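You operate a simulated robot arm through the tools that you are given. There is no shell and no other tool. Be economical: measure what you need, move in short steps, check, and stop when the job is done.

The job below is to be done with a simulated two-armed robot. You get a single attempt, and the scene is never put back.

## Task
Wind the winder back to 0, brake it and move its liner roll to the tape reel.
Fine: blue button up first, reel to HOLD last; hold each rig for crank and levers.

Only the result counts: the job must be done as asked and must still hold three seconds after the hand-in. Knocking over, shifting, dropping, spilling or breaking anything else fails it.

## Robot
Two 7-joint arms with two-finger parallel grippers on one trunk, on a base that drives. Base frame: it is fixed to the floor where the robot stands at the start and does not move with it; the origin is under the middle of the robot, x ahead of it, y to its left, z up; the surface under the hand at the start is at about z = 900. Units: mm, degrees, N and s.
The left shoulder is at the start at [70, 133, 1254], the right one opposite. With the tool pointing down near the work surface each hand reaches from about 100 to 640 mm from the robot's upright axis, wherever it stands, measured 20 degrees to its own side. Places, roughly: air tester [1250, -250, 1000]; black button of the water tank [1100, -800, 400]; black dial [800, -800, 900]; blue button of the winder [600, 0, 1200]; blue crate [1750, 0, 250]; blue dial [100, -800, 900]; collar with the blue knob [900, -1300, 1000]; core with the blue label [1000, -1250, 250]; core with the yellow label [1250, -1000, 250]; crank of the hand press [1000, 100, 400]; crank of the winder [600, 0, 1000]; dial of the can stand [1800, 100, 1000]; filter box [1500, 250, 1000]; filter slide [1500, 100, 1000]; gate arm of the bar guide [1000, 600, 900]; grey dial [3700, -2100, 800]. Payload 1.57 kg a hand.
The TCP of each hand is the grasp point between the finger pads, 30 mm short of the fingertips. In the tool frame z runs along the fingers and y along their closing line. Largest opening 80 mm; finger width 17, thickness 12; the body of the gripper, 40 by 82 mm, starts 80 mm behind the TCP.
Orientation is that of the tool frame in the base frame, as [roll, pitch, yaw] about the fixed x, y, z axes, in that order (R = Rz(yaw) Ry(pitch) Rx(roll)). With the fingers straight down and closing along the base's y, the tool's x points along the base's -x, its y along +y and its z along -z.

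## Interface
- The arms move only by the tool play_rows. It takes "left_rows", "right_rows" or both (then of equal length, played together; a hand with none holds still); each is a list of rows, each a list of 7 numbers: the shift along the tool's x, y, z in mm, then the turn, a rotation vector about the tool's x, y, z in degrees, then the finger opening in mm, from 0 to 80. In form: [[dx, dy, dz, ax, ay, az, hand], ...]. A call has 1 to 12 rows; each row is the pose to reach, as a shift and turn from the pose commanded when the call began, along the tool's axes at that moment. A row lasts 0.2 s, in which the tool goes at most 50 mm and 8.6 degrees; a call with a longer step from one row to the next is refused whole, and so is a gripper value outside its range. Where a pose cannot be reached the arm comes as near as it can. A force on the tool above 90 N (or 10 N above the force at the start of the call, whichever is more), or a blocked arm, ends the call early, and 0.2 s more pass. Each finger travels about 153 mm/s and halts on what it meets, pressing with about 41 N; the grip force reading is that of the motor and also rises with nothing between the fingers. The clock runs only during rows and for 0.2 s after the last one: add rows that repeat a pose to give the fingers time. It gives the time, the measured TCP pose, the force on the tool (base axes), the opening and the grip force at its end, in the units of the frame above (readings bear some noise), with the torque about the TCP (base axes, N m) and any sound that the robot's microphone picked up.
- Cameras (640 x 400 px; columns grow to the right, rows downward): "scene" is now at [138, -15.6, 1490.5]; the picture's right is [-0.19, -0.98, 0.00], its down [-0.49, 0.09, -0.87] and it looks along [0.85, -0.16, -0.50] (base axes); focal length 214 px, centre (320, 200). "left" rides on the left gripper at [72, 7, -122] in its tool frame; the picture's right is [-0.09, 1.00, 0.00], its down [-0.84, -0.08, -0.54] and it looks along [-0.54, -0.05, 0.84] (tool axes); focal length 238 px, centre (320, 200). "right" rides on the right gripper at [72, -7, -122] in its tool frame; the picture's right is [0.09, 1.00, 0.00], its down [-0.84, 0.08, -0.54] and it looks along [-0.54, 0.05, 0.84] (tool axes); focal length 238 px, centre (320, 200). There is no depth. A picture from a camera that has moved, and an enlarged one, comes with that camera's place and axes in the base frame and with its lens.
- snapshot(camera): a new picture of that camera. It takes no simulated time.
- lift_body(by): slides the trunk up (or, below 0, down) by that many mm; the arms and the scene camera ride with it, the base frame stays. It gives what a move gives, with no picture.
- base_move(legs): drives the robot by 1 to 6 legs, each [ahead, left, turn to the left] in mm, mm and degrees, along the robot's own axes; the way and the turn of a leg run together, so that a leg with both is an arc; at most 1500 mm and 180 degrees a leg. The arms and the cameras ride along, it lands a little off, and it stops where it bumps. It gives what a move gives.
- head_to(pan, tilt): turns the head with the scene camera to pan (to the left, within 86 degrees either way) and tilt (down, from -29 to 69), counted from straight ahead of the robot. It gives what a move gives.
- enlarge(camera, box): a new picture of the part [left, top, right, bottom] of that camera's present view, enlarged. It takes no simulated time.
- job_done(): hands the job in; it is judged then, once.

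Work in short steps. Places have to be worked out from the pictures, the camera data and where the tool is seen: move nearer, look again, correct. Check each grasp and each placing, and mend what went wrong. You have 120 turns and 108 pictures in all, those below and enlarged ones among them. Open the grippers and draw the arms clear of the work before you hand the job in, unless the task says otherwise; then end with one line.

The tools are called by a JSON object that holds its "name" and its "arguments". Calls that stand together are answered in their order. play_rows: Moves the arms, as the interface text tells. Its arguments: {"type":"object","properties":{"left_rows":{"type":"array","items":{"type":"array","items":{"type":"number"}}},"right_rows":{"type":"array","items":{"type":"array","items":{"type":"number"}}}},"required":[]} The other tools are called the same way: lift_body (by) slides the trunk up or down; base_move (legs) drives the base; head_to (pan, tilt) turns the head that bears the scene camera; snapshot (camera) takes a picture; enlarge (camera, box) takes an enlarged picture of a part of a camera's view; job_done () hands the job in.

At the start:

```text
time: 0.0
left_tcp_pos: [366.6, 133.4, 1398.3]
left_tcp_rot: [-179.9, 0.0, 179.9]
left_wrist_force: [0.3, -0.6, -0.4]
left_torque: [-0.01, 0.01, 0.01]
left_opening: 80.3
left_gripper_force: 0.1
right_tcp_pos: [344.6, -180.6, 1396.6]
right_tcp_rot: [179.9, 0.2, 179.9]
right_wrist_force: [-0.5, -0.8, 0.3]
right_torque: [-0.02, 0.03, -0.03]
right_opening: 80.2
right_gripper_force: 0.0
trunk travel left (down, up): [-828.0, 112.0]
robot x, y, heading: [-3.6, -3.9, -0.1]
head pan, tilt: [-10.8, 29.7]
```

scene: 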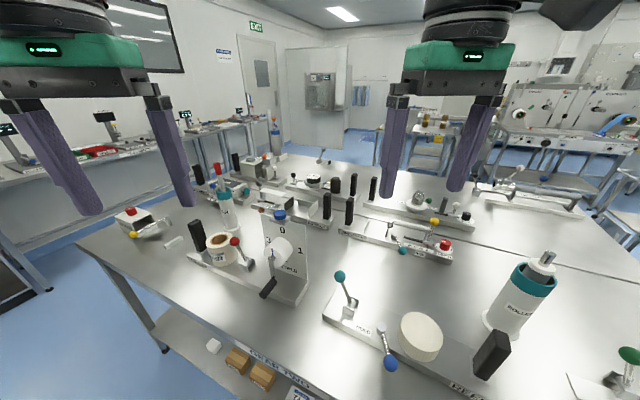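
right: 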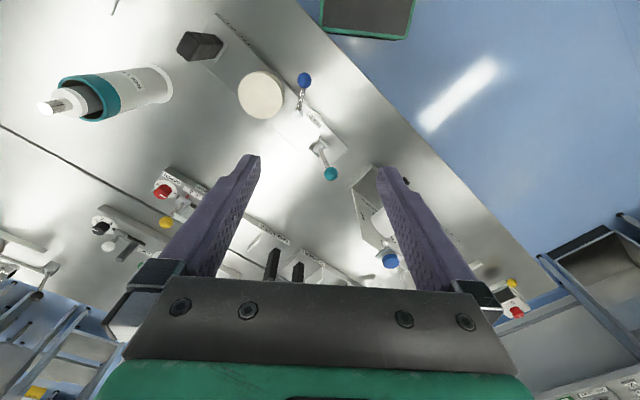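
left: 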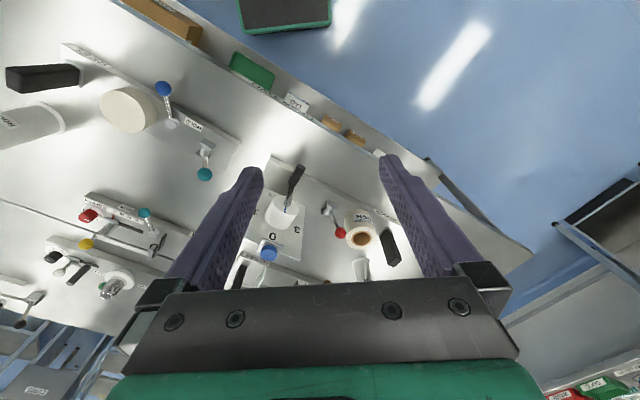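

I start with close looks at the winder (centre) and the tape reel (front right).

{"name": "enlarge", "arguments": {"camera": "scene", "box": [170, 180, 330, 310]}}

{"name": "enlarge", "arguments": {"camera": "scene", "box": [310, 240, 530, 400]}}

```text
3.08 times, centred on (250, 245) of scene
camera zoom: at [138.0, -15.6, 1490.5], right [-0.19, -0.98, 0.0], down [-0.49, 0.09, -0.87], along [0.85, -0.16, -0.5], focal length 660 px, centre (535, 62)
```

zoom: 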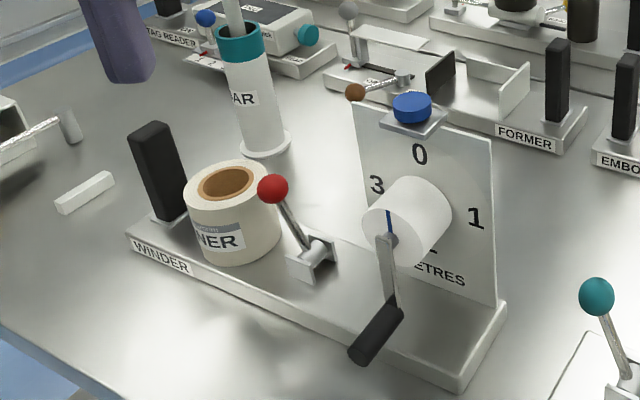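

```text
2.50 times, centred on (420, 320) of scene
camera zoom: at [138.0, -15.6, 1490.5], right [-0.19, -0.98, 0.0], down [-0.49, 0.09, -0.87], along [0.85, -0.16, -0.5], focal length 536 px, centre (70, -100)
```

zoom: 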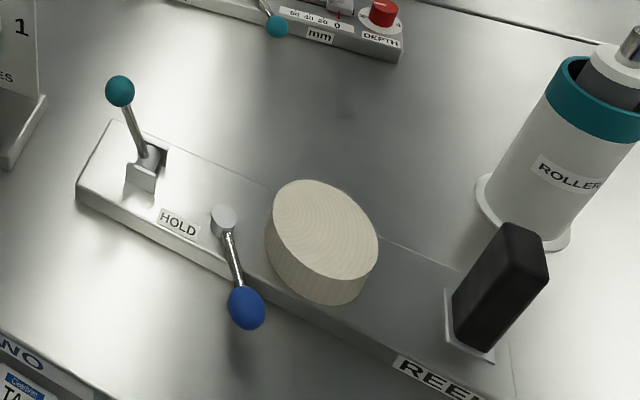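

The bench edge runs at about 53° to my x axis, so I turn about 37° right to face it. Then I slide left to stand in front of the winder.

{"name": "base_move", "arguments": {"legs": [[0, 0, -37], [0, 540, 0]]}}

{"name": "head_to", "arguments": {"pan": 0, "tilt": 45}}

{"name": "snapshot", "arguments": {"camera": "scene"}}

{"name": "snapshot", "arguments": {"camera": "left"}}

{"name": "snapshot", "arguments": {"camera": "right"}}

```text
time: 4.9
left_tcp_pos: [697.8, 317.3, 1397.2]
left_tcp_rot: [179.9, 0.0, 142.9]
left_wrist_force: [-0.7, -0.2, -0.7]
left_torque: [-0.02, -0.01, 0.02]
left_opening: 80.3
left_gripper_force: 0.0
right_tcp_pos: [491.5, 79.8, 1396.4]
right_tcp_rot: [179.8, 0.2, 143.0]
right_wrist_force: [0.2, -0.7, 0.3]
right_torque: [-0.03, -0.03, -0.02]
right_opening: 80.1
right_gripper_force: 0.0
trunk travel left (down, up): [-828.0, 112.0]
robot x, y, heading: [330.6, 430.3, -37.0]
head pan, tilt: [-10.8, 29.7]
```

```text
time: 5.7
left_tcp_pos: [698.7, 318.0, 1398.9]
left_tcp_rot: [-179.9, 0.0, 142.9]
left_wrist_force: [0.8, 0.0, 0.8]
left_torque: [0.0, 0.05, 0.01]
left_opening: 79.9
left_gripper_force: 0.2
right_tcp_pos: [492.3, 80.8, 1396.2]
right_tcp_rot: [179.8, 0.0, 143.0]
right_wrist_force: [-0.2, 1.2, 0.1]
right_torque: [-0.01, -0.02, 0.02]
right_opening: 79.8
right_gripper_force: 0.0
trunk travel left (down, up): [-828.0, 112.0]
robot x, y, heading: [326.6, 430.0, -37.1]
head pan, tilt: [0.0, 45.0]
```

```text
102 pictures are left
camera scene: at [430.8, 355.2, 1467.4], right [-0.6, -0.8, 0.0], down [-0.56, 0.42, -0.71], along [0.57, -0.43, -0.71], focal length 214 px, centre (320, 200)
```

scene: 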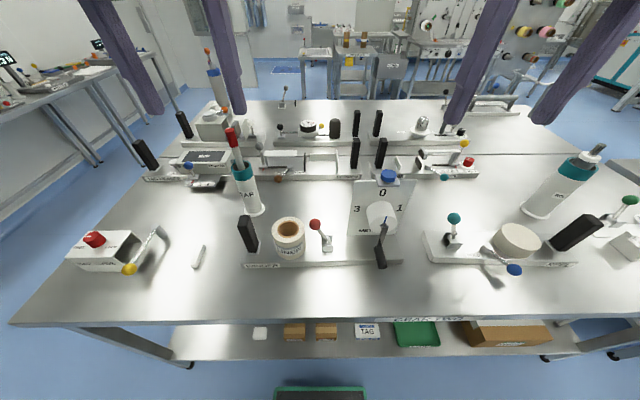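

```text
101 pictures are left
camera left: at [645.3, 367.6, 1519.5], right [0.67, 0.74, 0.0], down [0.62, -0.57, 0.54], along [0.4, -0.37, -0.84], focal length 238 px, centre (320, 200)
```

left: 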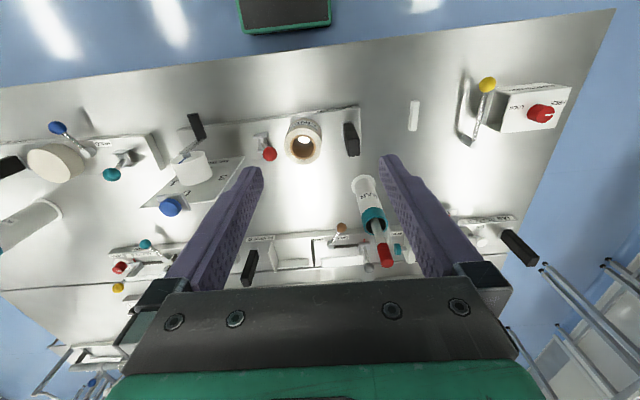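

```text
100 pictures are left
camera right: at [432.7, 120.5, 1519.2], right [0.53, 0.85, 0.0], down [0.71, -0.44, 0.54], along [0.46, -0.28, -0.84], focal length 238 px, centre (320, 200)
```

right: 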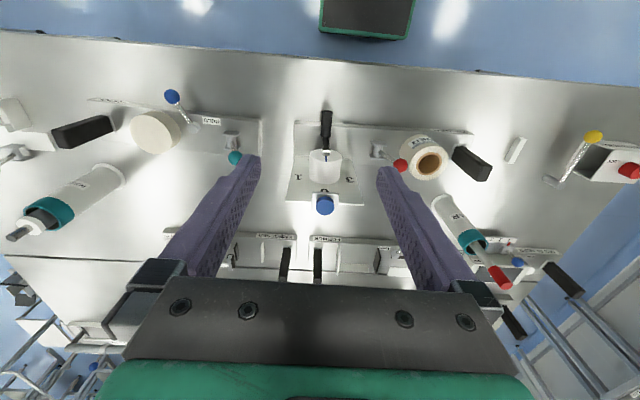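

Now the bench is square ahead of me. I enlarge the winder in all three views to locate its parts.

{"name": "enlarge", "arguments": {"camera": "scene", "box": [225, 160, 425, 285]}}

{"name": "enlarge", "arguments": {"camera": "right", "box": [280, 90, 500, 228]}}

{"name": "enlarge", "arguments": {"camera": "left", "box": [140, 90, 380, 240]}}

```text
3.20 times, centred on (325, 222) of scene
camera zoom: at [430.8, 355.2, 1467.4], right [-0.6, -0.8, 0.0], down [-0.56, 0.42, -0.71], along [0.57, -0.43, -0.71], focal length 686 px, centre (304, 128)
```

zoom: 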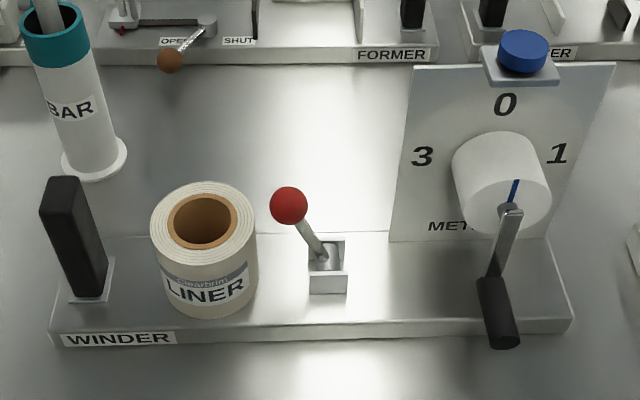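

```text
2.90 times, centred on (390, 159) of right
camera zoom: at [432.7, 120.5, 1519.2], right [0.53, 0.85, 0.0], down [0.71, -0.44, 0.54], along [0.46, -0.28, -0.84], focal length 691 px, centre (117, 319)
```

zoom: 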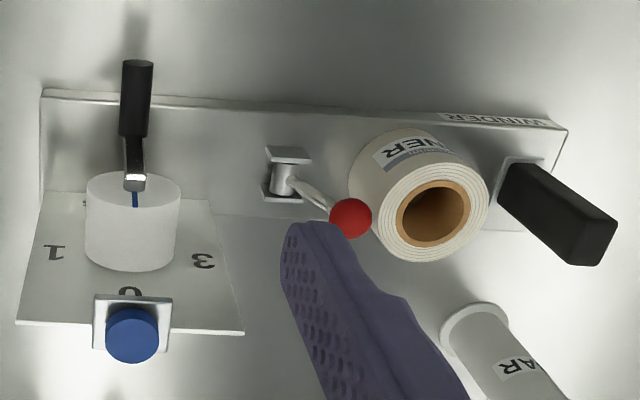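

```text
2.67 times, centred on (260, 165) of left
camera zoom: at [645.3, 367.6, 1519.5], right [0.67, 0.74, 0.0], down [0.62, -0.57, 0.54], along [0.4, -0.37, -0.84], focal length 636 px, centre (480, 293)
```

zoom: 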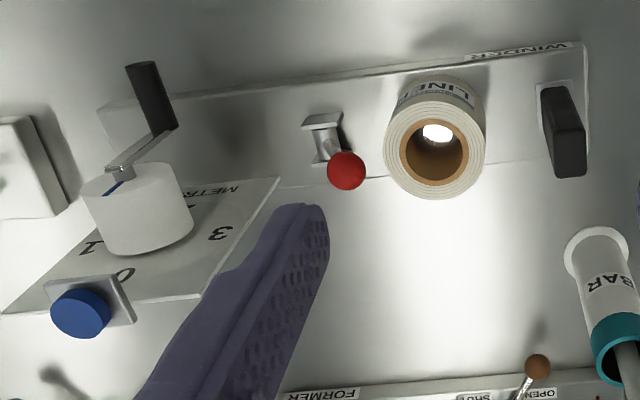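

The parts line up in the robot's frame: button about (515, -155, z 1155), crank hub (458, -157, 1043) and handle (477, 195). I bring the right hand's camera, tilted, in front of the winder face to read the pointer and button.

{"name": "play_rows", "arguments": {"right_rows": [[0, 3, 42, 0, -6.5, 0, 80], [0, 6, 84, 0, -13, 0, 80], [0, 9, 126, 0, -19.5, 0, 80], [0, 12, 168, 0, -26, 0, 80], [0, 15, 210, 0, -32.5, 0, 80], [0, 18, 250, 0, -39, 0, 80], [0, 20, 290, 0, -45, 0, 80]]}}

{"name": "snapshot", "arguments": {"camera": "right"}}

```text
time: 7.3
left_tcp_pos: [701.2, 322.5, 1397.7]
left_tcp_rot: [-179.7, 0.0, 142.9]
left_wrist_force: [1.0, 0.9, 0.1]
left_torque: [-0.06, 0.02, 0.02]
left_opening: 80.0
left_gripper_force: 0.0
right_tcp_pos: [532.4, 79.8, 1144.9]
right_tcp_rot: [180.0, 43.6, 143.0]
right_wrist_force: [0.4, -0.4, -0.7]
right_torque: [-0.06, 0.03, -0.04]
right_opening: 79.9
right_gripper_force: 0.0
right hand out of reach, approached as far as the arm can: row 6, 7
trunk travel left (down, up): [-828.0, 112.0]
robot x, y, heading: [326.9, 433.8, -37.0]
head pan, tilt: [0.0, 45.0]
```

```text
96 pictures are left
camera right: at [421.3, 158.0, 1184.7], right [0.55, 0.84, -0.06], down [0.23, -0.08, 0.97], along [0.8, -0.54, -0.24], focal length 238 px, centre (320, 200)
```

right: 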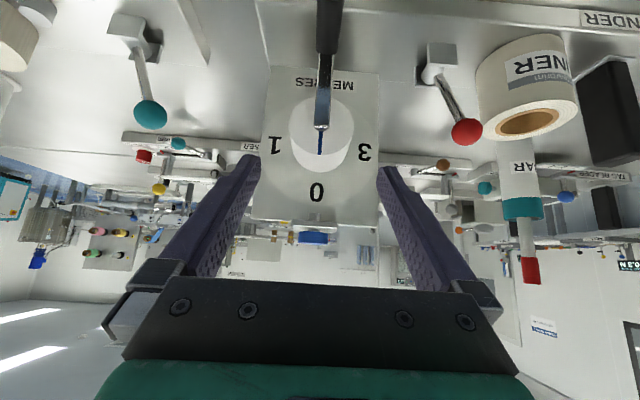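

The view is upside down but clear; I enlarge the winder face and the levers.

{"name": "enlarge", "arguments": {"camera": "right", "box": [250, 0, 390, 250]}}

{"name": "enlarge", "arguments": {"camera": "right", "box": [390, 20, 590, 150]}}

```text
1.60 times, centred on (320, 125) of right
camera zoom: at [421.3, 158.0, 1184.7], right [0.55, 0.84, -0.06], down [0.23, -0.08, 0.97], along [0.8, -0.54, -0.24], focal length 381 px, centre (320, 320)
```

zoom: 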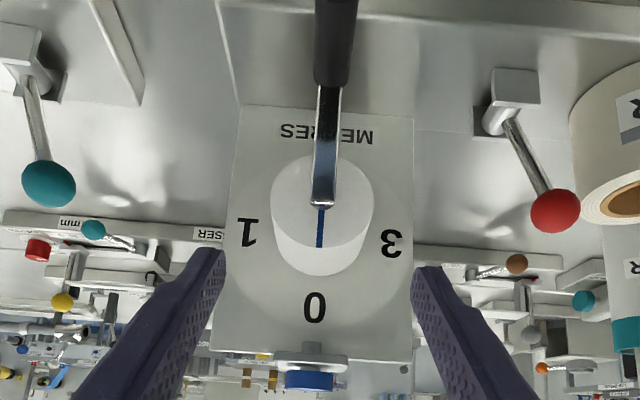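

```text
3.08 times, centred on (490, 85) of right
camera zoom: at [421.3, 158.0, 1184.7], right [0.55, 0.84, -0.06], down [0.23, -0.08, 0.97], along [0.8, -0.54, -0.24], focal length 733 px, centre (-203, 554)
```

zoom: 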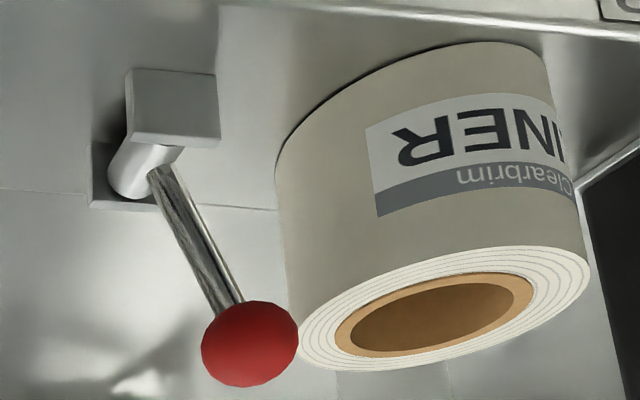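

The pointer line already seems to point at 0, so the count may run over several turns. I look closer at the button and drum face.

{"name": "enlarge", "arguments": {"camera": "right", "box": [285, 215, 345, 250]}}

{"name": "enlarge", "arguments": {"camera": "right", "box": [275, 70, 375, 210]}}

```text
10.67 times, centred on (315, 232) of right
camera zoom: at [421.3, 158.0, 1184.7], right [0.55, 0.84, -0.06], down [0.23, -0.08, 0.97], along [0.8, -0.54, -0.24], focal length 2542 px, centre (373, -147)
```

zoom: 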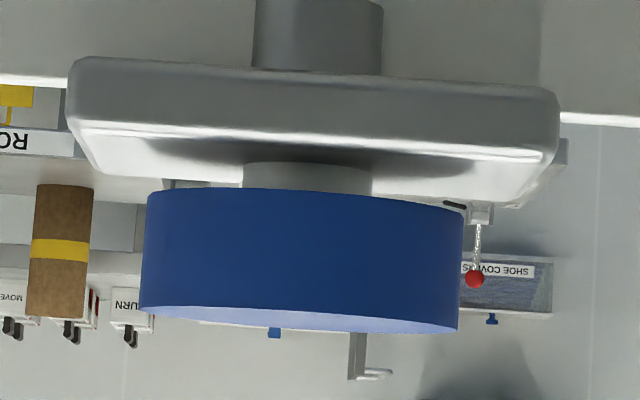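

```text
2.86 times, centred on (325, 140) of right
camera zoom: at [421.3, 158.0, 1184.7], right [0.55, 0.84, -0.06], down [0.23, -0.08, 0.97], along [0.8, -0.54, -0.24], focal length 681 px, centre (306, 371)
```

zoom: 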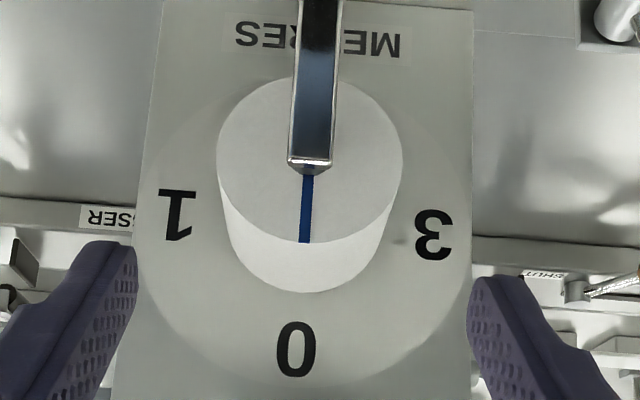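

The button is a pin through a bracket, to be pulled up. I first take the left hand above the winder's black handle.

{"name": "play_rows", "arguments": {"left_rows": [[-20, 10, 44, 0, 0, 0, 80], [-40, 20, 88, 0, 0, 0, 80], [-60, 30, 132, 0, 0, 0, 80], [-80, 40, 176, 0, 0, 0, 80], [-96, 50, 218, 0, 0, 0, 80], [-111, 57, 258, 0, 0, 0, 80]]}}

{"name": "snapshot", "arguments": {"camera": "left"}}

{"name": "snapshot", "arguments": {"camera": "scene"}}

```text
time: 8.7
left_tcp_pos: [821.6, 297.1, 1140.0]
left_tcp_rot: [-179.9, 0.1, 143.0]
left_wrist_force: [-0.2, 0.5, 0.4]
left_torque: [0.0, 0.01, -0.02]
left_opening: 79.7
left_gripper_force: 0.0
right_tcp_pos: [532.2, 77.0, 1144.6]
right_tcp_rot: [179.9, 43.5, 142.9]
right_wrist_force: [-0.4, 0.2, -0.6]
right_torque: [0.0, 0.03, -0.03]
right_opening: 80.1
right_gripper_force: 0.1
trunk travel left (down, up): [-828.0, 112.0]
robot x, y, heading: [326.7, 435.5, -37.1]
head pan, tilt: [0.0, 45.0]
```

```text
91 pictures are left
camera left: at [767.8, 347.5, 1261.1], right [0.67, 0.74, 0.0], down [0.62, -0.56, 0.54], along [0.4, -0.37, -0.84], focal length 238 px, centre (320, 200)
```

left: 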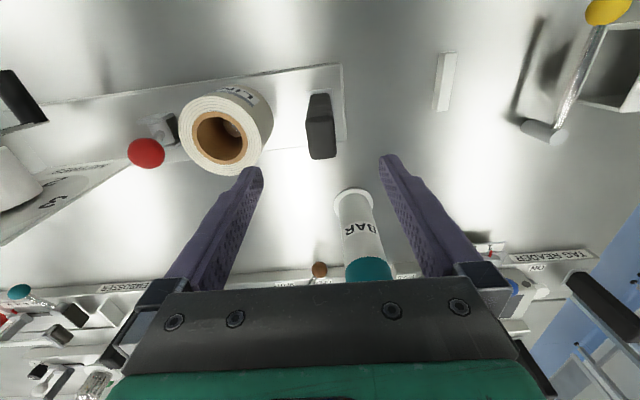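

```text
90 pictures are left
camera scene: at [431.9, 355.3, 1467.3], right [-0.6, -0.8, 0.0], down [-0.57, 0.42, -0.71], along [0.56, -0.43, -0.71], focal length 214 px, centre (320, 200)
```

scene: 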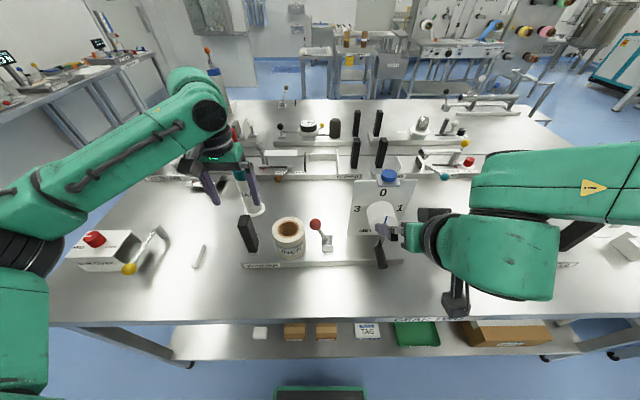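

The handle is centred under the left hand, about 26 mm wide. The roll's edge is close, so I narrow the fingers to 56, go down 135 and close.

{"name": "play_rows", "arguments": {"left_rows": [[0, 0, 0, 0, 0, 0, 56], [0, 1, 40, 0, 0, 0, 56], [0, 1, 80, 0, 0, 0, 56], [0, 1, 115, 0, 0, 0, 56], [0, 1, 135, 0, 0, 0, 56]]}}

{"name": "snapshot", "arguments": {"camera": "left"}}

```text
time: 9.9
left_tcp_pos: [823.6, 299.3, 1006.0]
left_tcp_rot: [-179.9, 0.0, 143.0]
left_wrist_force: [-0.9, -0.1, 0.1]
left_torque: [0.03, -0.03, 0.01]
left_opening: 55.9
left_gripper_force: 0.0
right_tcp_pos: [531.4, 77.4, 1144.1]
right_tcp_rot: [179.9, 43.6, 142.9]
right_wrist_force: [-0.3, -0.9, -0.3]
right_torque: [-0.03, -0.01, -0.02]
right_opening: 79.8
right_gripper_force: 0.1
trunk travel left (down, up): [-828.0, 112.0]
robot x, y, heading: [324.3, 435.3, -36.9]
head pan, tilt: [0.0, 45.0]
```

```text
89 pictures are left
camera left: at [770.1, 348.4, 1126.1], right [0.67, 0.74, 0.0], down [0.62, -0.57, 0.54], along [0.4, -0.37, -0.84], focal length 238 px, centre (320, 200)
```

left: 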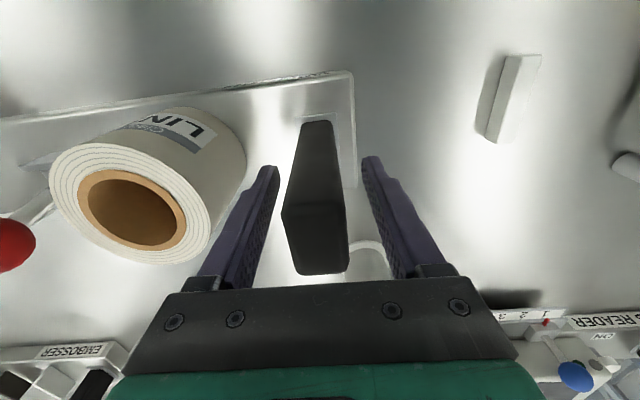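

The handle sits between the fingers, about 2 mm to the left. I correct for that and close.

{"name": "play_rows", "arguments": {"left_rows": [[0, -2, 0, 0, 0, 0, 40], [0, -2, 0, 0, 0, 0, 10], [0, -2, 0, 0, 0, 0, 10], [0, -2, 0, 0, 0, 0, 10]]}}

```text
time: 10.9
left_tcp_pos: [821.6, 298.8, 1005.2]
left_tcp_rot: [180.0, 0.0, 143.0]
left_wrist_force: [2.2, 1.4, 0.5]
left_torque: [0.38, -0.54, 0.98]
left_opening: 26.2
left_gripper_force: 36.8
right_tcp_pos: [531.1, 76.4, 1144.6]
right_tcp_rot: [179.9, 43.7, 142.9]
right_wrist_force: [0.3, 0.2, -0.7]
right_torque: [-0.02, 0.02, 0.01]
right_opening: 79.8
right_gripper_force: 0.2
trunk travel left (down, up): [-828.0, 112.0]
robot x, y, heading: [325.0, 432.5, -36.8]
head pan, tilt: [0.0, 45.0]
```

The winder is held (26 mm, 37 N). I lift the right hand and turn it upright, staging it above and before the button.

{"name": "play_rows", "arguments": {"right_rows": [[-20, 0, -16, 0, 7.3, 0, 80], [-40, 0, -32, 0, 14.6, 0, 80], [-60, 0, -48, 0, 21.9, 0, 80], [-80, 0, -64, 0, 29.2, 0, 80], [-100, 0, -80, 0, 36.5, 0, 70], [-122, 0, -98, 0, 44, 0, 60]]}}

{"name": "snapshot", "arguments": {"camera": "right"}}

```text
time: 12.3
left_tcp_pos: [822.8, 298.0, 1006.0]
left_tcp_rot: [-179.9, 0.0, 143.0]
left_wrist_force: [5.9, 3.0, 2.7]
left_torque: [0.63, -0.3, 0.62]
left_opening: 26.1
left_gripper_force: 37.1
right_tcp_pos: [544.7, 68.3, 1300.9]
right_tcp_rot: [179.9, 1.0, 143.1]
right_wrist_force: [-0.5, -0.2, 0.2]
right_torque: [-0.01, 0.0, -0.01]
right_opening: 59.9
right_gripper_force: 0.1
trunk travel left (down, up): [-828.0, 112.0]
robot x, y, heading: [326.5, 430.8, -36.9]
head pan, tilt: [0.0, 45.0]
```

```text
88 pictures are left
camera right: at [482.1, 109.0, 1422.1], right [0.52, 0.85, 0.0], down [0.71, -0.44, 0.56], along [0.47, -0.29, -0.83], focal length 238 px, centre (320, 200)
```

right: 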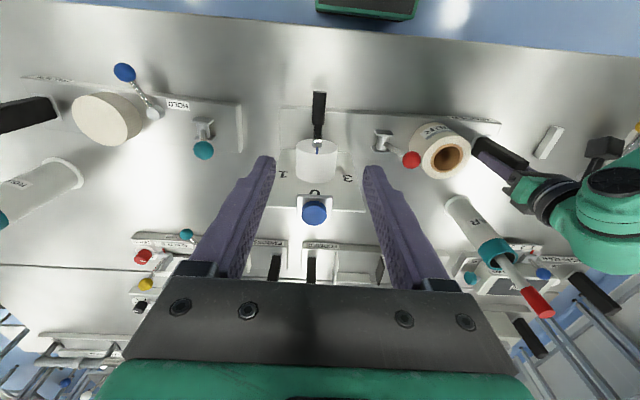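

The button lies 118 mm ahead and 4 mm left of the right TCP. I move above it with the fingertips still clear of the cap.

{"name": "play_rows", "arguments": {"right_rows": [[-40, 1, 0, 0, 1, 0, 60], [-80, 3, 10, 0, 1, 0, 60], [-116, 4, 40, 0, 1, 0, 60], [-116, 4, 75, 0, 1, 0, 60]]}}

{"name": "snapshot", "arguments": {"camera": "right"}}

{"name": "enlarge", "arguments": {"camera": "scene", "box": [340, 130, 440, 210]}}

```text
time: 13.3
left_tcp_pos: [821.3, 297.1, 1005.4]
left_tcp_rot: [-179.9, 0.0, 143.0]
left_wrist_force: [0.0, 0.7, -0.1]
left_torque: [0.35, -1.09, 0.41]
left_opening: 26.2
left_gripper_force: 36.4
right_tcp_pos: [624.9, -6.9, 1240.8]
right_tcp_rot: [179.8, 0.2, 142.9]
right_wrist_force: [1.1, -0.2, 0.1]
right_torque: [0.0, 0.0, 0.01]
right_opening: 59.8
right_gripper_force: 0.1
right hand out of reach, approached as far as the arm can: row 2, 3, 4
trunk travel left (down, up): [-828.0, 112.0]
robot x, y, heading: [325.4, 434.1, -36.9]
head pan, tilt: [0.0, 45.0]
```

```text
87 pictures are left
camera right: at [563.7, 32.7, 1362.9], right [0.53, 0.85, 0.0], down [0.71, -0.44, 0.55], along [0.47, -0.29, -0.84], focal length 238 px, centre (320, 200)
```

right: 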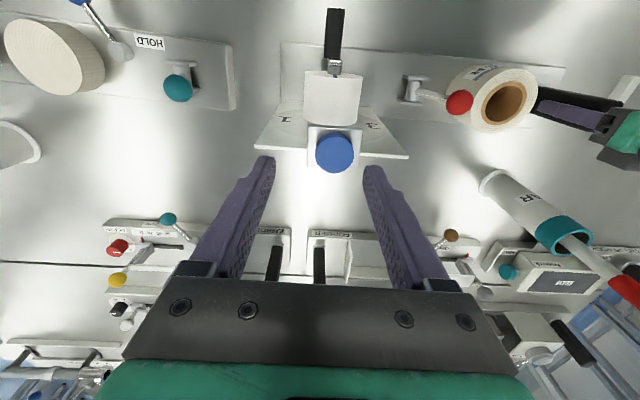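

```text
5.00 times, centred on (390, 170) of scene
camera zoom: at [430.3, 355.0, 1467.4], right [-0.6, -0.8, 0.0], down [-0.56, 0.43, -0.71], along [0.57, -0.43, -0.71], focal length 1072 px, centre (-30, 350)
```

zoom: 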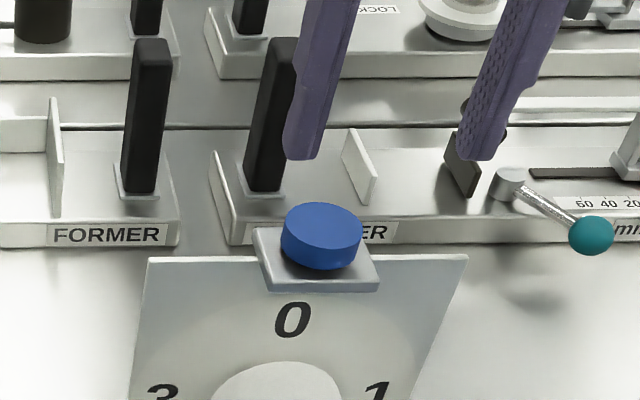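

The arm was at its reach limit up high; the button is now 8 mm ahead and 14 mm left of the TCP. I correct and come lower, where the reach is better.

{"name": "play_rows", "arguments": {"right_rows": [[0, 7, 15, 0, 0, 0, 60], [-4, 14, 28, 0, 0, 0, 60], [-8, 14, 28, 0, 0, 0, 60]]}}

{"name": "snapshot", "arguments": {"camera": "right"}}

{"name": "enlarge", "arguments": {"camera": "scene", "box": [340, 130, 440, 210]}}

```text
time: 14.1
left_tcp_pos: [820.7, 296.5, 1005.9]
left_tcp_rot: [-179.9, 0.0, 143.0]
left_wrist_force: [-0.9, -0.5, 0.3]
left_torque: [0.06, -0.81, 0.59]
left_opening: 26.2
left_gripper_force: 37.4
right_tcp_pos: [635.2, 1.8, 1212.5]
right_tcp_rot: [179.8, 0.1, 143.0]
right_wrist_force: [-0.6, -1.0, -0.1]
right_torque: [0.01, 0.0, 0.0]
right_opening: 60.0
right_gripper_force: 0.0
right hand out of reach, approached as far as the arm can: row 2, 3
trunk travel left (down, up): [-828.0, 112.0]
robot x, y, heading: [326.6, 431.9, -37.0]
head pan, tilt: [0.0, 45.0]
```

```text
85 pictures are left
camera right: at [574.2, 42.2, 1334.4], right [0.53, 0.85, 0.0], down [0.71, -0.44, 0.55], along [0.47, -0.28, -0.84], focal length 238 px, centre (320, 200)
```

right: 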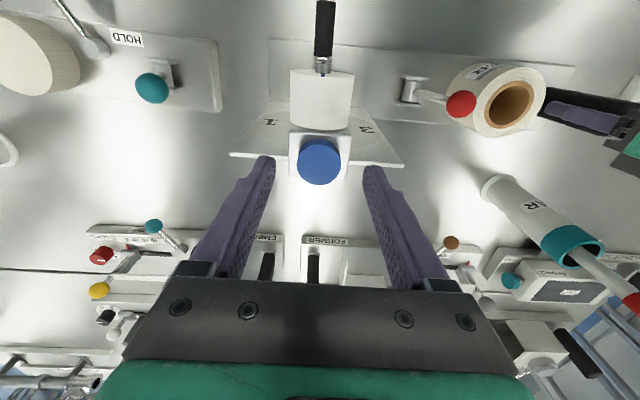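

```text
5.00 times, centred on (390, 170) of scene
camera zoom: at [430.3, 354.8, 1467.4], right [-0.6, -0.8, 0.0], down [-0.56, 0.43, -0.71], along [0.57, -0.42, -0.71], focal length 1072 px, centre (-30, 350)
```

zoom: 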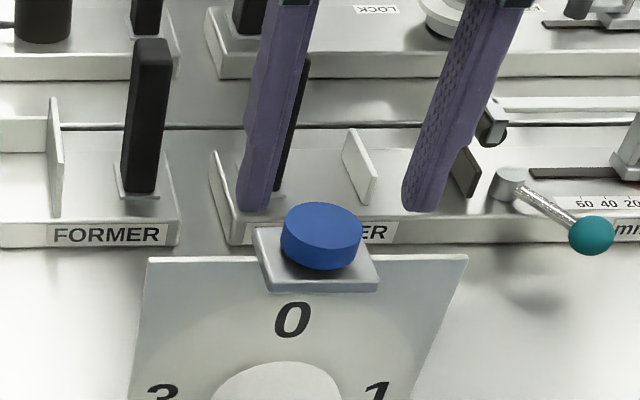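

The button is centred in y and 5 mm ahead. I go down 30 so that the tips flank the cap (z about 1150–1164), then close.

{"name": "play_rows", "arguments": {"right_rows": [[0, 0, 14, 0, 0, 0, 60], [-3, 0, 28, 0, 0, 0, 60], [-6, 0, 29, 0, 0, 0, 60]]}}

{"name": "snapshot", "arguments": {"camera": "right"}}

{"name": "enlarge", "arguments": {"camera": "scene", "box": [340, 130, 440, 210]}}

```text
time: 14.9
left_tcp_pos: [821.9, 296.7, 1006.2]
left_tcp_rot: [179.9, 0.0, 143.1]
left_wrist_force: [-0.9, -0.8, 0.0]
left_torque: [0.0, -0.68, 0.66]
left_opening: 26.1
left_gripper_force: 36.9
right_tcp_pos: [638.8, -2.3, 1182.6]
right_tcp_rot: [180.0, 0.2, 143.0]
right_wrist_force: [-0.3, 0.4, -0.4]
right_torque: [0.04, 0.01, -0.03]
right_opening: 59.9
right_gripper_force: 0.2
trunk travel left (down, up): [-828.0, 112.0]
robot x, y, heading: [325.1, 429.0, -36.8]
head pan, tilt: [0.0, 45.0]
```

```text
83 pictures are left
camera right: at [578.5, 38.6, 1305.3], right [0.53, 0.85, 0.0], down [0.71, -0.44, 0.55], along [0.46, -0.28, -0.84], focal length 238 px, centre (320, 200)
```

right: 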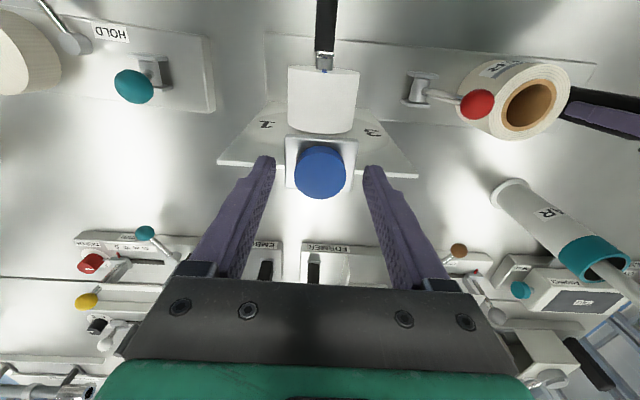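

```text
5.00 times, centred on (390, 170) of scene
camera zoom: at [430.3, 354.7, 1467.4], right [-0.6, -0.8, 0.0], down [-0.56, 0.43, -0.71], along [0.57, -0.42, -0.71], focal length 1072 px, centre (-30, 350)
```

zoom: 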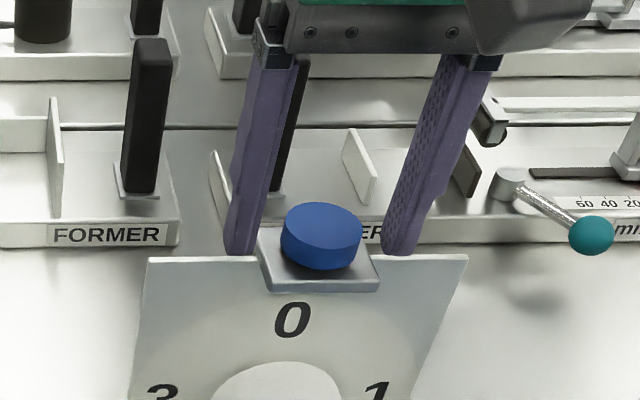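

The fingers flank the cap, centred. I close and draw it up gently.

{"name": "play_rows", "arguments": {"right_rows": [[0, 0, 0, 0, 0, 0, 30], [0, 0, 0, 0, 0, 0, 10], [0, 0, 0, 0, 0, 0, 10], [0, 0, 0, 0, 0, 0, 10]]}}

{"name": "play_rows", "arguments": {"right_rows": [[0, 0, -3, 0, 0, 0, 10], [0, 0, -6, 0, 0, 0, 10], [0, 0, -9, 0, 0, 0, 10], [0, 0, -12, 0, 0, 0, 10]]}}

{"name": "enlarge", "arguments": {"camera": "scene", "box": [340, 130, 440, 210]}}

```text
time: 15.9
left_tcp_pos: [821.2, 296.3, 1004.8]
left_tcp_rot: [179.9, 0.0, 143.0]
left_wrist_force: [-1.5, 0.3, 0.2]
left_torque: [0.0, -0.51, 0.58]
left_opening: 26.1
left_gripper_force: 37.4
right_tcp_pos: [639.6, -1.4, 1183.5]
right_tcp_rot: [179.8, 0.2, 143.0]
right_wrist_force: [-0.4, -1.2, 0.3]
right_torque: [-0.21, -0.18, -0.02]
right_opening: 33.3
right_gripper_force: 40.8
trunk travel left (down, up): [-828.0, 112.0]
robot x, y, heading: [324.7, 433.3, -37.0]
head pan, tilt: [0.0, 45.0]
```

```text
time: 16.9
left_tcp_pos: [822.2, 296.8, 1005.9]
left_tcp_rot: [-180.0, 0.1, 143.0]
left_wrist_force: [-0.1, 0.8, 0.1]
left_torque: [-0.02, -0.35, 0.46]
left_opening: 26.1
left_gripper_force: 37.4
right_tcp_pos: [639.3, -1.5, 1194.4]
right_tcp_rot: [179.8, 0.2, 143.1]
right_wrist_force: [-0.5, -3.2, 0.8]
right_torque: [0.14, 0.38, -0.02]
right_opening: 33.0
right_gripper_force: 41.0
trunk travel left (down, up): [-828.0, 112.0]
robot x, y, heading: [326.8, 431.1, -37.1]
head pan, tilt: [0.0, 45.0]
```

```text
5.00 times, centred on (390, 170) of scene
camera zoom: at [430.4, 354.5, 1467.4], right [-0.6, -0.8, 0.0], down [-0.56, 0.43, -0.71], along [0.57, -0.42, -0.71], focal length 1072 px, centre (-30, 350)
```

zoom: 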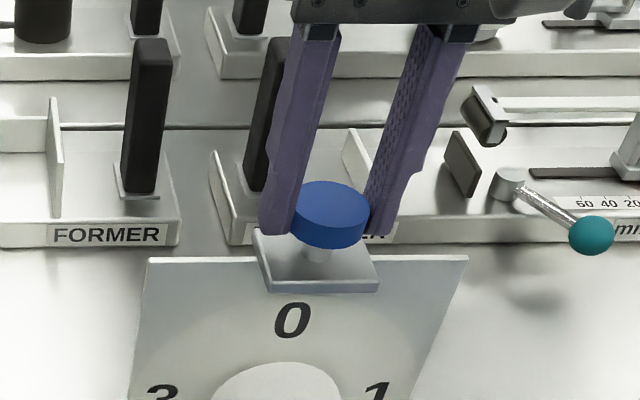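

The cap rose about 10 mm with hardly any resistance. I keep drawing up to find the end of its stroke.

{"name": "play_rows", "arguments": {"right_rows": [[0, 0, -2, 0, 0, 0, 10], [0, 0, -4, 0, 0, 0, 10], [0, 0, -6, 0, 0, 0, 10], [0, 0, -8, 0, 0, 0, 10]]}}

{"name": "enlarge", "arguments": {"camera": "scene", "box": [340, 130, 440, 210]}}

```text
time: 17.9
left_tcp_pos: [823.4, 294.4, 1004.6]
left_tcp_rot: [-179.7, 0.1, 142.9]
left_wrist_force: [-4.1, -6.0, 12.0]
left_torque: [-1.24, 1.92, 0.45]
left_opening: 26.4
left_gripper_force: 37.3
right_tcp_pos: [639.7, -0.6, 1201.2]
right_tcp_rot: [179.8, 0.0, 143.1]
right_wrist_force: [3.5, 8.0, -21.4]
right_torque: [-0.48, -0.37, -0.09]
right_opening: 32.8
right_gripper_force: 41.1
trunk travel left (down, up): [-828.0, 112.0]
robot x, y, heading: [328.1, 434.0, -36.9]
head pan, tilt: [0.0, 45.0]
```

```text
5.00 times, centred on (390, 170) of scene
camera zoom: at [431.9, 354.0, 1467.1], right [-0.6, -0.8, 0.0], down [-0.57, 0.43, -0.71], along [0.56, -0.42, -0.71], focal length 1072 px, centre (-30, 350)
```

zoom: 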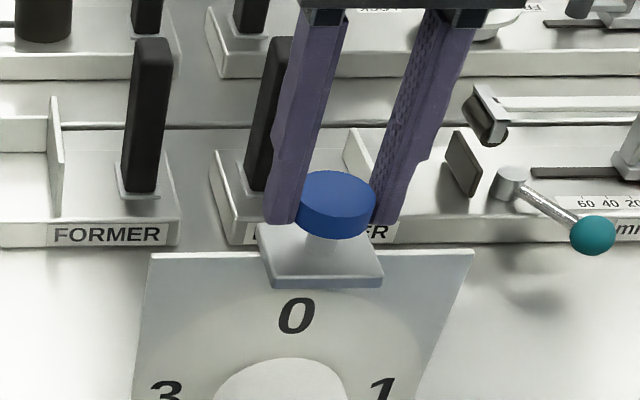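

The stroke's end shows as 21 N. I ease down 2 mm, let go slowly and look whether the button stays up.

{"name": "play_rows", "arguments": {"right_rows": [[0, 0, 2, 0, 0, 0, 10], [0, 0, 2, 0, 0, 0, 10], [0, 0, 2, 0, 0, 0, 40], [0, 0, 2, 0, 0, 0, 60], [0, 0, -30, 0, 0, 0, 60]]}}

{"name": "enlarge", "arguments": {"camera": "scene", "box": [330, 130, 450, 226]}}

```text
time: 19.1
left_tcp_pos: [822.1, 296.9, 1006.2]
left_tcp_rot: [179.9, -0.1, 143.0]
left_wrist_force: [0.1, -2.5, 2.1]
left_torque: [-0.55, -0.32, 1.11]
left_opening: 26.1
left_gripper_force: 37.5
right_tcp_pos: [632.0, -0.7, 1220.1]
right_tcp_rot: [179.7, 0.2, 142.9]
right_wrist_force: [-0.5, 0.0, 0.6]
right_torque: [0.01, 0.02, 0.01]
right_opening: 60.0
right_gripper_force: 0.0
right hand out of reach, approached as far as the arm can: row 5
trunk travel left (down, up): [-828.0, 112.0]
robot x, y, heading: [327.4, 431.8, -37.0]
head pan, tilt: [0.0, 45.0]
```

```text
4.17 times, centred on (390, 178) of scene
camera zoom: at [430.2, 354.4, 1467.3], right [-0.6, -0.8, 0.0], down [-0.56, 0.43, -0.71], along [0.57, -0.42, -0.71], focal length 894 px, centre (28, 292)
```

zoom: 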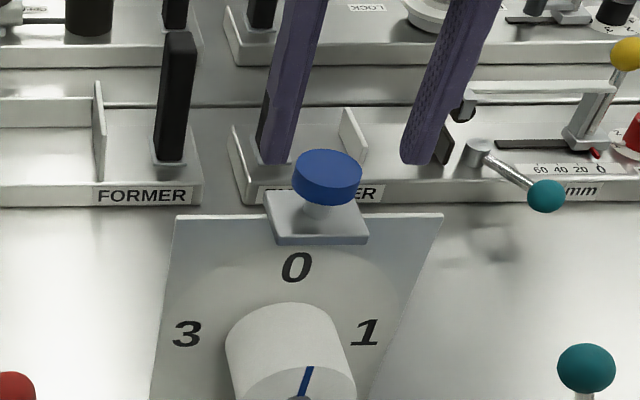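

The button stays up. Now I bring the right hand back and down, tilted 30° forward, above the crank grip (about X' 400–450, Y' -158, z 947).

{"name": "play_rows", "arguments": {"right_rows": [[48, 2, 0, 0, 0, 0, 60], [98, 4, 0, 0, 0, 0, 60], [98, 4, 42, 0, -6, 0, 60], [98, 4, 84, 0, -12, 0, 60], [98, 4, 126, 0, -18, 0, 60], [98, 4, 168, 0, -24, 0, 60], [98, 4, 205, 0, -30, 0, 60]]}}

{"name": "snapshot", "arguments": {"camera": "right"}}

{"name": "enlarge", "arguments": {"camera": "scene", "box": [320, 170, 440, 290]}}

```text
time: 20.7
left_tcp_pos: [822.1, 298.5, 1004.9]
left_tcp_rot: [-180.0, 0.0, 142.8]
left_wrist_force: [0.6, 1.7, 1.1]
left_torque: [0.44, -0.27, 0.62]
left_opening: 26.2
left_gripper_force: 37.3
right_tcp_pos: [558.8, 64.4, 1015.2]
right_tcp_rot: [179.9, 30.1, 143.0]
right_wrist_force: [0.5, -0.4, -0.4]
right_torque: [-0.04, 0.0, 0.0]
right_opening: 59.9
right_gripper_force: 0.1
trunk travel left (down, up): [-828.0, 112.0]
robot x, y, heading: [324.1, 435.2, -37.0]
head pan, tilt: [0.0, 45.0]
```

```text
78 pictures are left
camera right: at [457.3, 134.9, 1084.5], right [0.53, 0.84, -0.04], down [0.41, -0.21, 0.89], along [0.74, -0.49, -0.46], focal length 238 px, centre (320, 200)
```

right: 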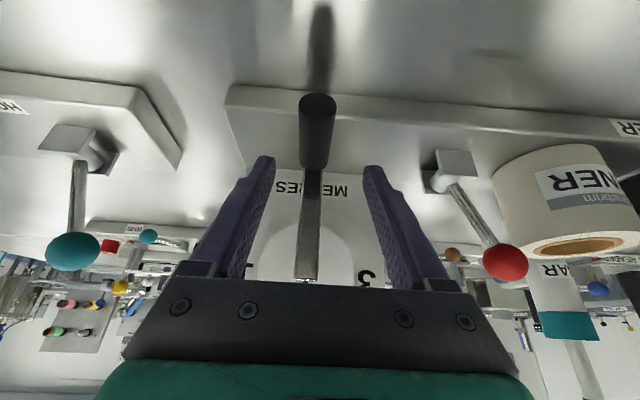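

```text
3.33 times, centred on (380, 230) of scene
camera zoom: at [430.7, 355.4, 1467.4], right [-0.6, -0.8, 0.0], down [-0.57, 0.43, -0.71], along [0.56, -0.43, -0.71], focal length 715 px, centre (120, 100)
```

zoom: 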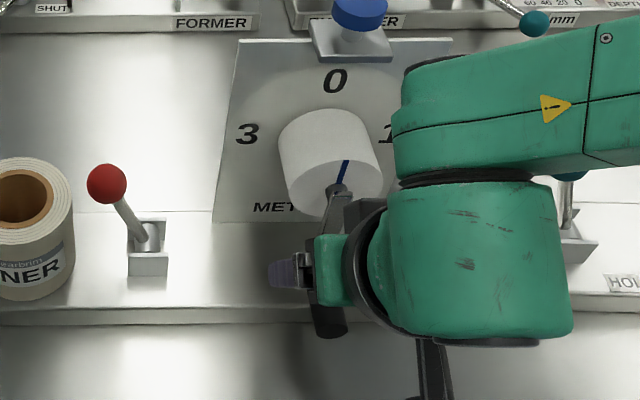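

The grip is centred under the tilted fingers. I go straight down 45 to straddle it and close.

{"name": "play_rows", "arguments": {"right_rows": [[11, -1, 19, 0, 0, 0, 60], [22.5, -2, 39, 0, 0, 0, 60], [22.5, -2, 39, 0, 0, 0, 40], [22.5, -2, 39, 0, 0, 0, 10], [22.5, -2, 39, 0, 0, 0, 10], [22.5, -2, 39, 0, 0, 0, 10]]}}

{"name": "snapshot", "arguments": {"camera": "right"}}

```text
time: 22.1
left_tcp_pos: [822.2, 297.8, 1005.0]
left_tcp_rot: [-179.9, 0.0, 143.0]
left_wrist_force: [2.8, 5.0, 1.4]
left_torque: [0.32, 0.54, 0.25]
left_opening: 25.9
left_gripper_force: 37.1
right_tcp_pos: [556.7, 61.7, 970.1]
right_tcp_rot: [179.9, 30.1, 143.0]
right_wrist_force: [-2.4, -3.3, 0.7]
right_torque: [-0.29, -0.64, 0.28]
right_opening: 23.6
right_gripper_force: 35.9
trunk travel left (down, up): [-828.0, 112.0]
robot x, y, heading: [326.7, 433.5, -36.8]
head pan, tilt: [0.0, 45.0]
```

```text
76 pictures are left
camera right: at [455.5, 132.1, 1039.9], right [0.54, 0.84, -0.04], down [0.41, -0.21, 0.89], along [0.74, -0.49, -0.46], focal length 238 px, centre (320, 200)
```

right: 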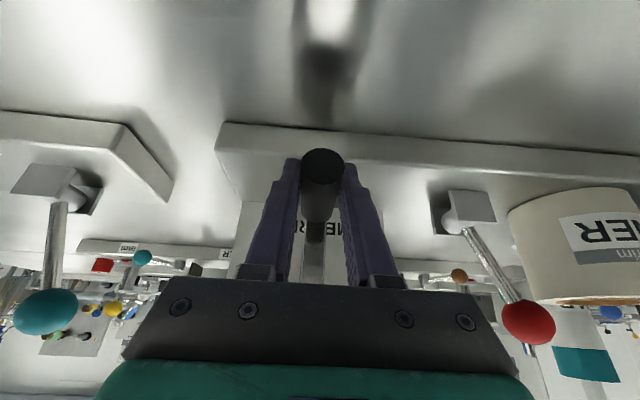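

The grip is held (23.6 mm). I try the first 30° anticlockwise (back, from 0 towards 3) along an arc of radius about 82.

{"name": "play_rows", "arguments": {"right_rows": [[-0.6, -14.2, -1.1, 0, 0, 0, 10], [-2.5, -28, -4.3, 0, 0, 0, 10], [-5.5, -41, -9.5, 0, 0, 0, 10]]}}

{"name": "enlarge", "arguments": {"camera": "scene", "box": [320, 150, 440, 290]}}

```text
time: 22.9
left_tcp_pos: [822.1, 296.2, 1004.9]
left_tcp_rot: [-179.9, -0.1, 142.9]
left_wrist_force: [-6.6, -9.8, -1.5]
left_torque: [1.14, -0.9, 0.74]
left_opening: 25.9
left_gripper_force: 37.3
right_tcp_pos: [532.0, 28.5, 980.7]
right_tcp_rot: [179.8, 30.1, 142.9]
right_wrist_force: [4.8, 10.3, -0.2]
right_torque: [-0.04, 0.32, 0.35]
right_opening: 23.7
right_gripper_force: 35.6
trunk travel left (down, up): [-828.0, 112.0]
robot x, y, heading: [327.7, 431.2, -36.9]
head pan, tilt: [0.0, 45.0]
```

```text
2.86 times, centred on (380, 220) of scene
camera zoom: at [430.4, 354.1, 1467.3], right [-0.6, -0.8, 0.0], down [-0.56, 0.43, -0.71], along [0.56, -0.42, -0.71], focal length 613 px, centre (149, 143)
```

zoom: 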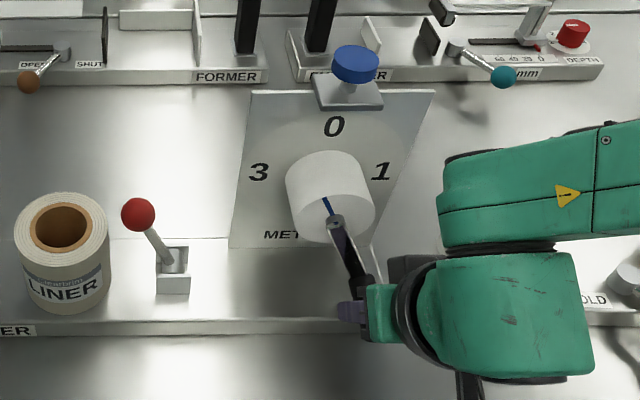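

The crank turns back freely at about 11 N, so the count was beyond one turn. I continue along the arc (r≈84) to 130°.

{"name": "play_rows", "arguments": {"right_rows": [[-4.4, -13, -7.5, 0, 0, 0, 10], [-9.5, -23.3, -16.5, 0, 0, 0, 10], [-15.5, -31.7, -26.8, 0, 0, 0, 10], [-22.2, -37.9, -38.4, 0, 0, 0, 10], [-29.2, -41.7, -50.6, 0, 0, 0, 10], [-36.5, -43, -63.2, 0, 0, 0, 10], [-43.8, -41.7, -75.9, 0, 0, 0, 10], [-50.9, -37.9, -88.1, 0, 0, 0, 10], [-57.5, -31.7, -99.6, 0, 0, 0, 10], [-63.5, -23.3, -110, 0, 0, 0, 10]]}}

{"name": "enlarge", "arguments": {"camera": "scene", "box": [300, 150, 440, 290]}}

```text
time: 25.1
left_tcp_pos: [822.5, 299.3, 1004.3]
left_tcp_rot: [179.7, 0.0, 143.3]
left_wrist_force: [24.2, 20.1, -5.1]
left_torque: [-2.04, 1.55, 0.51]
left_opening: 26.0
left_gripper_force: 37.3
right_tcp_pos: [517.9, 9.0, 1109.1]
right_tcp_rot: [-179.8, 30.2, 142.9]
right_wrist_force: [-25.1, -23.3, 8.1]
right_torque: [-0.78, 0.38, -0.32]
right_opening: 39.9
right_gripper_force: 16.9
trunk travel left (down, up): [-828.0, 112.0]
robot x, y, heading: [328.2, 434.9, -36.8]
head pan, tilt: [0.0, 45.0]
```

```text
2.86 times, centred on (370, 220) of scene
camera zoom: at [430.2, 355.1, 1467.5], right [-0.6, -0.8, 0.0], down [-0.56, 0.43, -0.71], along [0.57, -0.43, -0.71], focal length 613 px, centre (177, 143)
```

zoom: 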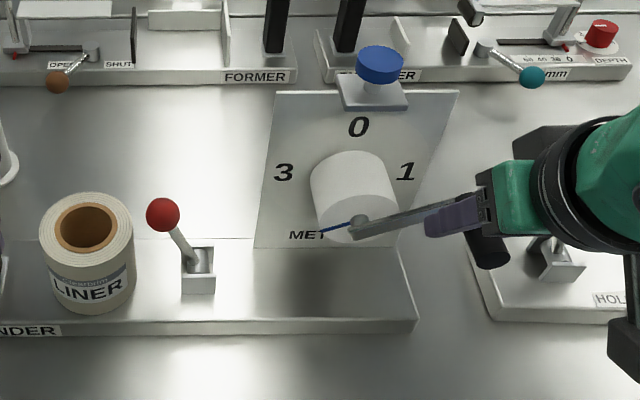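

The fingers slipped up off the grip: opening 40, crank now at about 100°. I open and back out along the fingers, then plan a hand pose with the fingers along the grip's axis so that it can roll with the crank.

{"name": "play_rows", "arguments": {"right_rows": [[0, 0, 0, 0, 0, 0, 60], [0, 0, 0, 0, 0, 0, 80], [0, 0, -30, 0, 0, 0, 80], [0, 0, -70, 0, 0, 0, 80], [10, 0, -110, 0, 0, 0, 80]]}}

{"name": "snapshot", "arguments": {"camera": "right"}}

{"name": "snapshot", "arguments": {"camera": "scene"}}

```text
time: 26.3
left_tcp_pos: [821.5, 296.9, 1005.5]
left_tcp_rot: [-179.9, 0.0, 142.9]
left_wrist_force: [-3.9, -1.9, -1.1]
left_torque: [0.52, -0.7, -0.25]
left_opening: 25.7
left_gripper_force: 37.0
right_tcp_pos: [467.2, 48.6, 1196.9]
right_tcp_rot: [179.9, 30.1, 143.1]
right_wrist_force: [0.5, -0.3, 0.7]
right_torque: [0.04, -0.02, -0.05]
right_opening: 80.0
right_gripper_force: 0.0
trunk travel left (down, up): [-828.0, 112.0]
robot x, y, heading: [328.2, 436.7, -36.9]
head pan, tilt: [0.0, 45.0]
```

```text
73 pictures are left
camera right: at [364.8, 117.9, 1267.1], right [0.53, 0.84, -0.04], down [0.41, -0.21, 0.89], along [0.74, -0.49, -0.46], focal length 238 px, centre (320, 200)
```

right: 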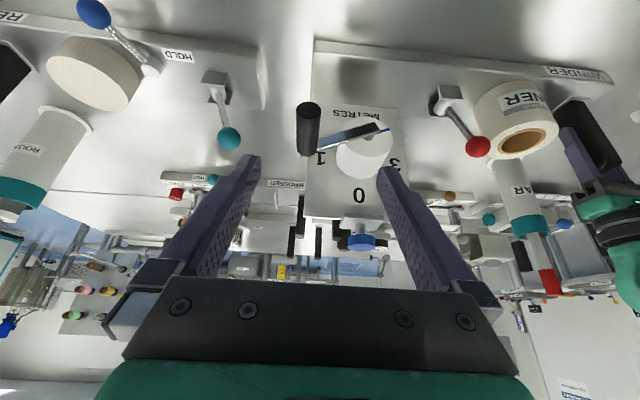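

```text
72 pictures are left
camera scene: at [429.2, 354.3, 1467.4], right [-0.6, -0.8, 0.0], down [-0.56, 0.43, -0.71], along [0.57, -0.42, -0.71], focal length 214 px, centre (320, 200)
```

scene: 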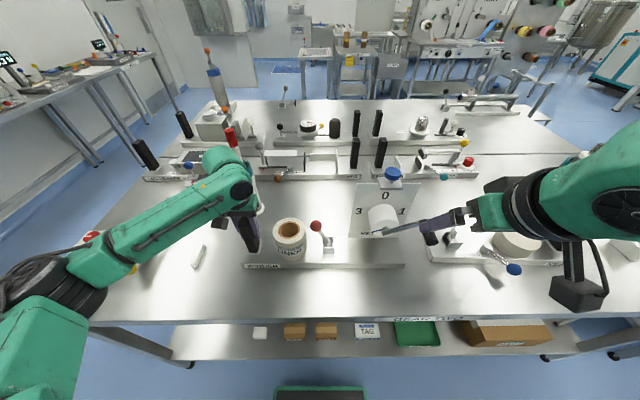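

The crank now points right, at about 85°. To fit a forward-pointing right hand I raise the trunk 100 mm: I release the handle, lift, then grip it again lower on the left hand's travel.

{"name": "play_rows", "arguments": {"left_rows": [[0, 0, 0, 0, 0, 0, 40], [0, 0, 0, 0, 0, 0, 56], [0, 0, -20, 0, 0, 0, 56]]}}

{"name": "lift_body", "arguments": {"by": 100}}

{"name": "snapshot", "arguments": {"camera": "left"}}

```text
time: 27.1
left_tcp_pos: [822.8, 298.4, 1024.7]
left_tcp_rot: [-179.8, -0.1, 142.9]
left_wrist_force: [-0.5, -0.1, -0.2]
left_torque: [0.01, 0.0, 0.01]
left_opening: 55.9
left_gripper_force: 0.0
right_tcp_pos: [468.5, 47.4, 1197.7]
right_tcp_rot: [179.8, 30.2, 142.8]
right_wrist_force: [-1.0, 0.6, 0.2]
right_torque: [0.01, -0.01, -0.01]
right_opening: 79.9
right_gripper_force: 0.0
trunk travel left (down, up): [-828.0, 112.0]
robot x, y, heading: [327.2, 434.3, -37.0]
head pan, tilt: [0.0, 45.0]
```

```text
time: 28.4
left_tcp_pos: [822.9, 297.6, 1125.6]
left_tcp_rot: [-180.0, 0.0, 142.9]
left_wrist_force: [0.0, -0.1, 0.8]
left_torque: [0.01, -0.04, -0.03]
left_opening: 55.9
left_gripper_force: 0.1
right_tcp_pos: [468.8, 47.9, 1297.7]
right_tcp_rot: [179.9, 30.0, 142.9]
right_wrist_force: [-0.2, 0.0, 0.8]
right_torque: [-0.03, 0.03, -0.03]
right_opening: 80.1
right_gripper_force: 0.0
trunk travel left (down, up): [-928.0, 12.0]
robot x, y, heading: [324.6, 430.7, -36.9]
head pan, tilt: [0.0, 45.0]
```

```text
71 pictures are left
camera left: at [768.9, 346.7, 1246.8], right [0.67, 0.74, 0.0], down [0.62, -0.57, 0.54], along [0.4, -0.37, -0.84], focal length 238 px, centre (320, 200)
```

left: 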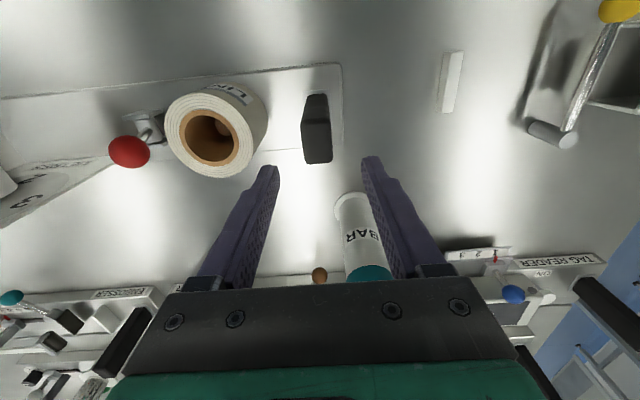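

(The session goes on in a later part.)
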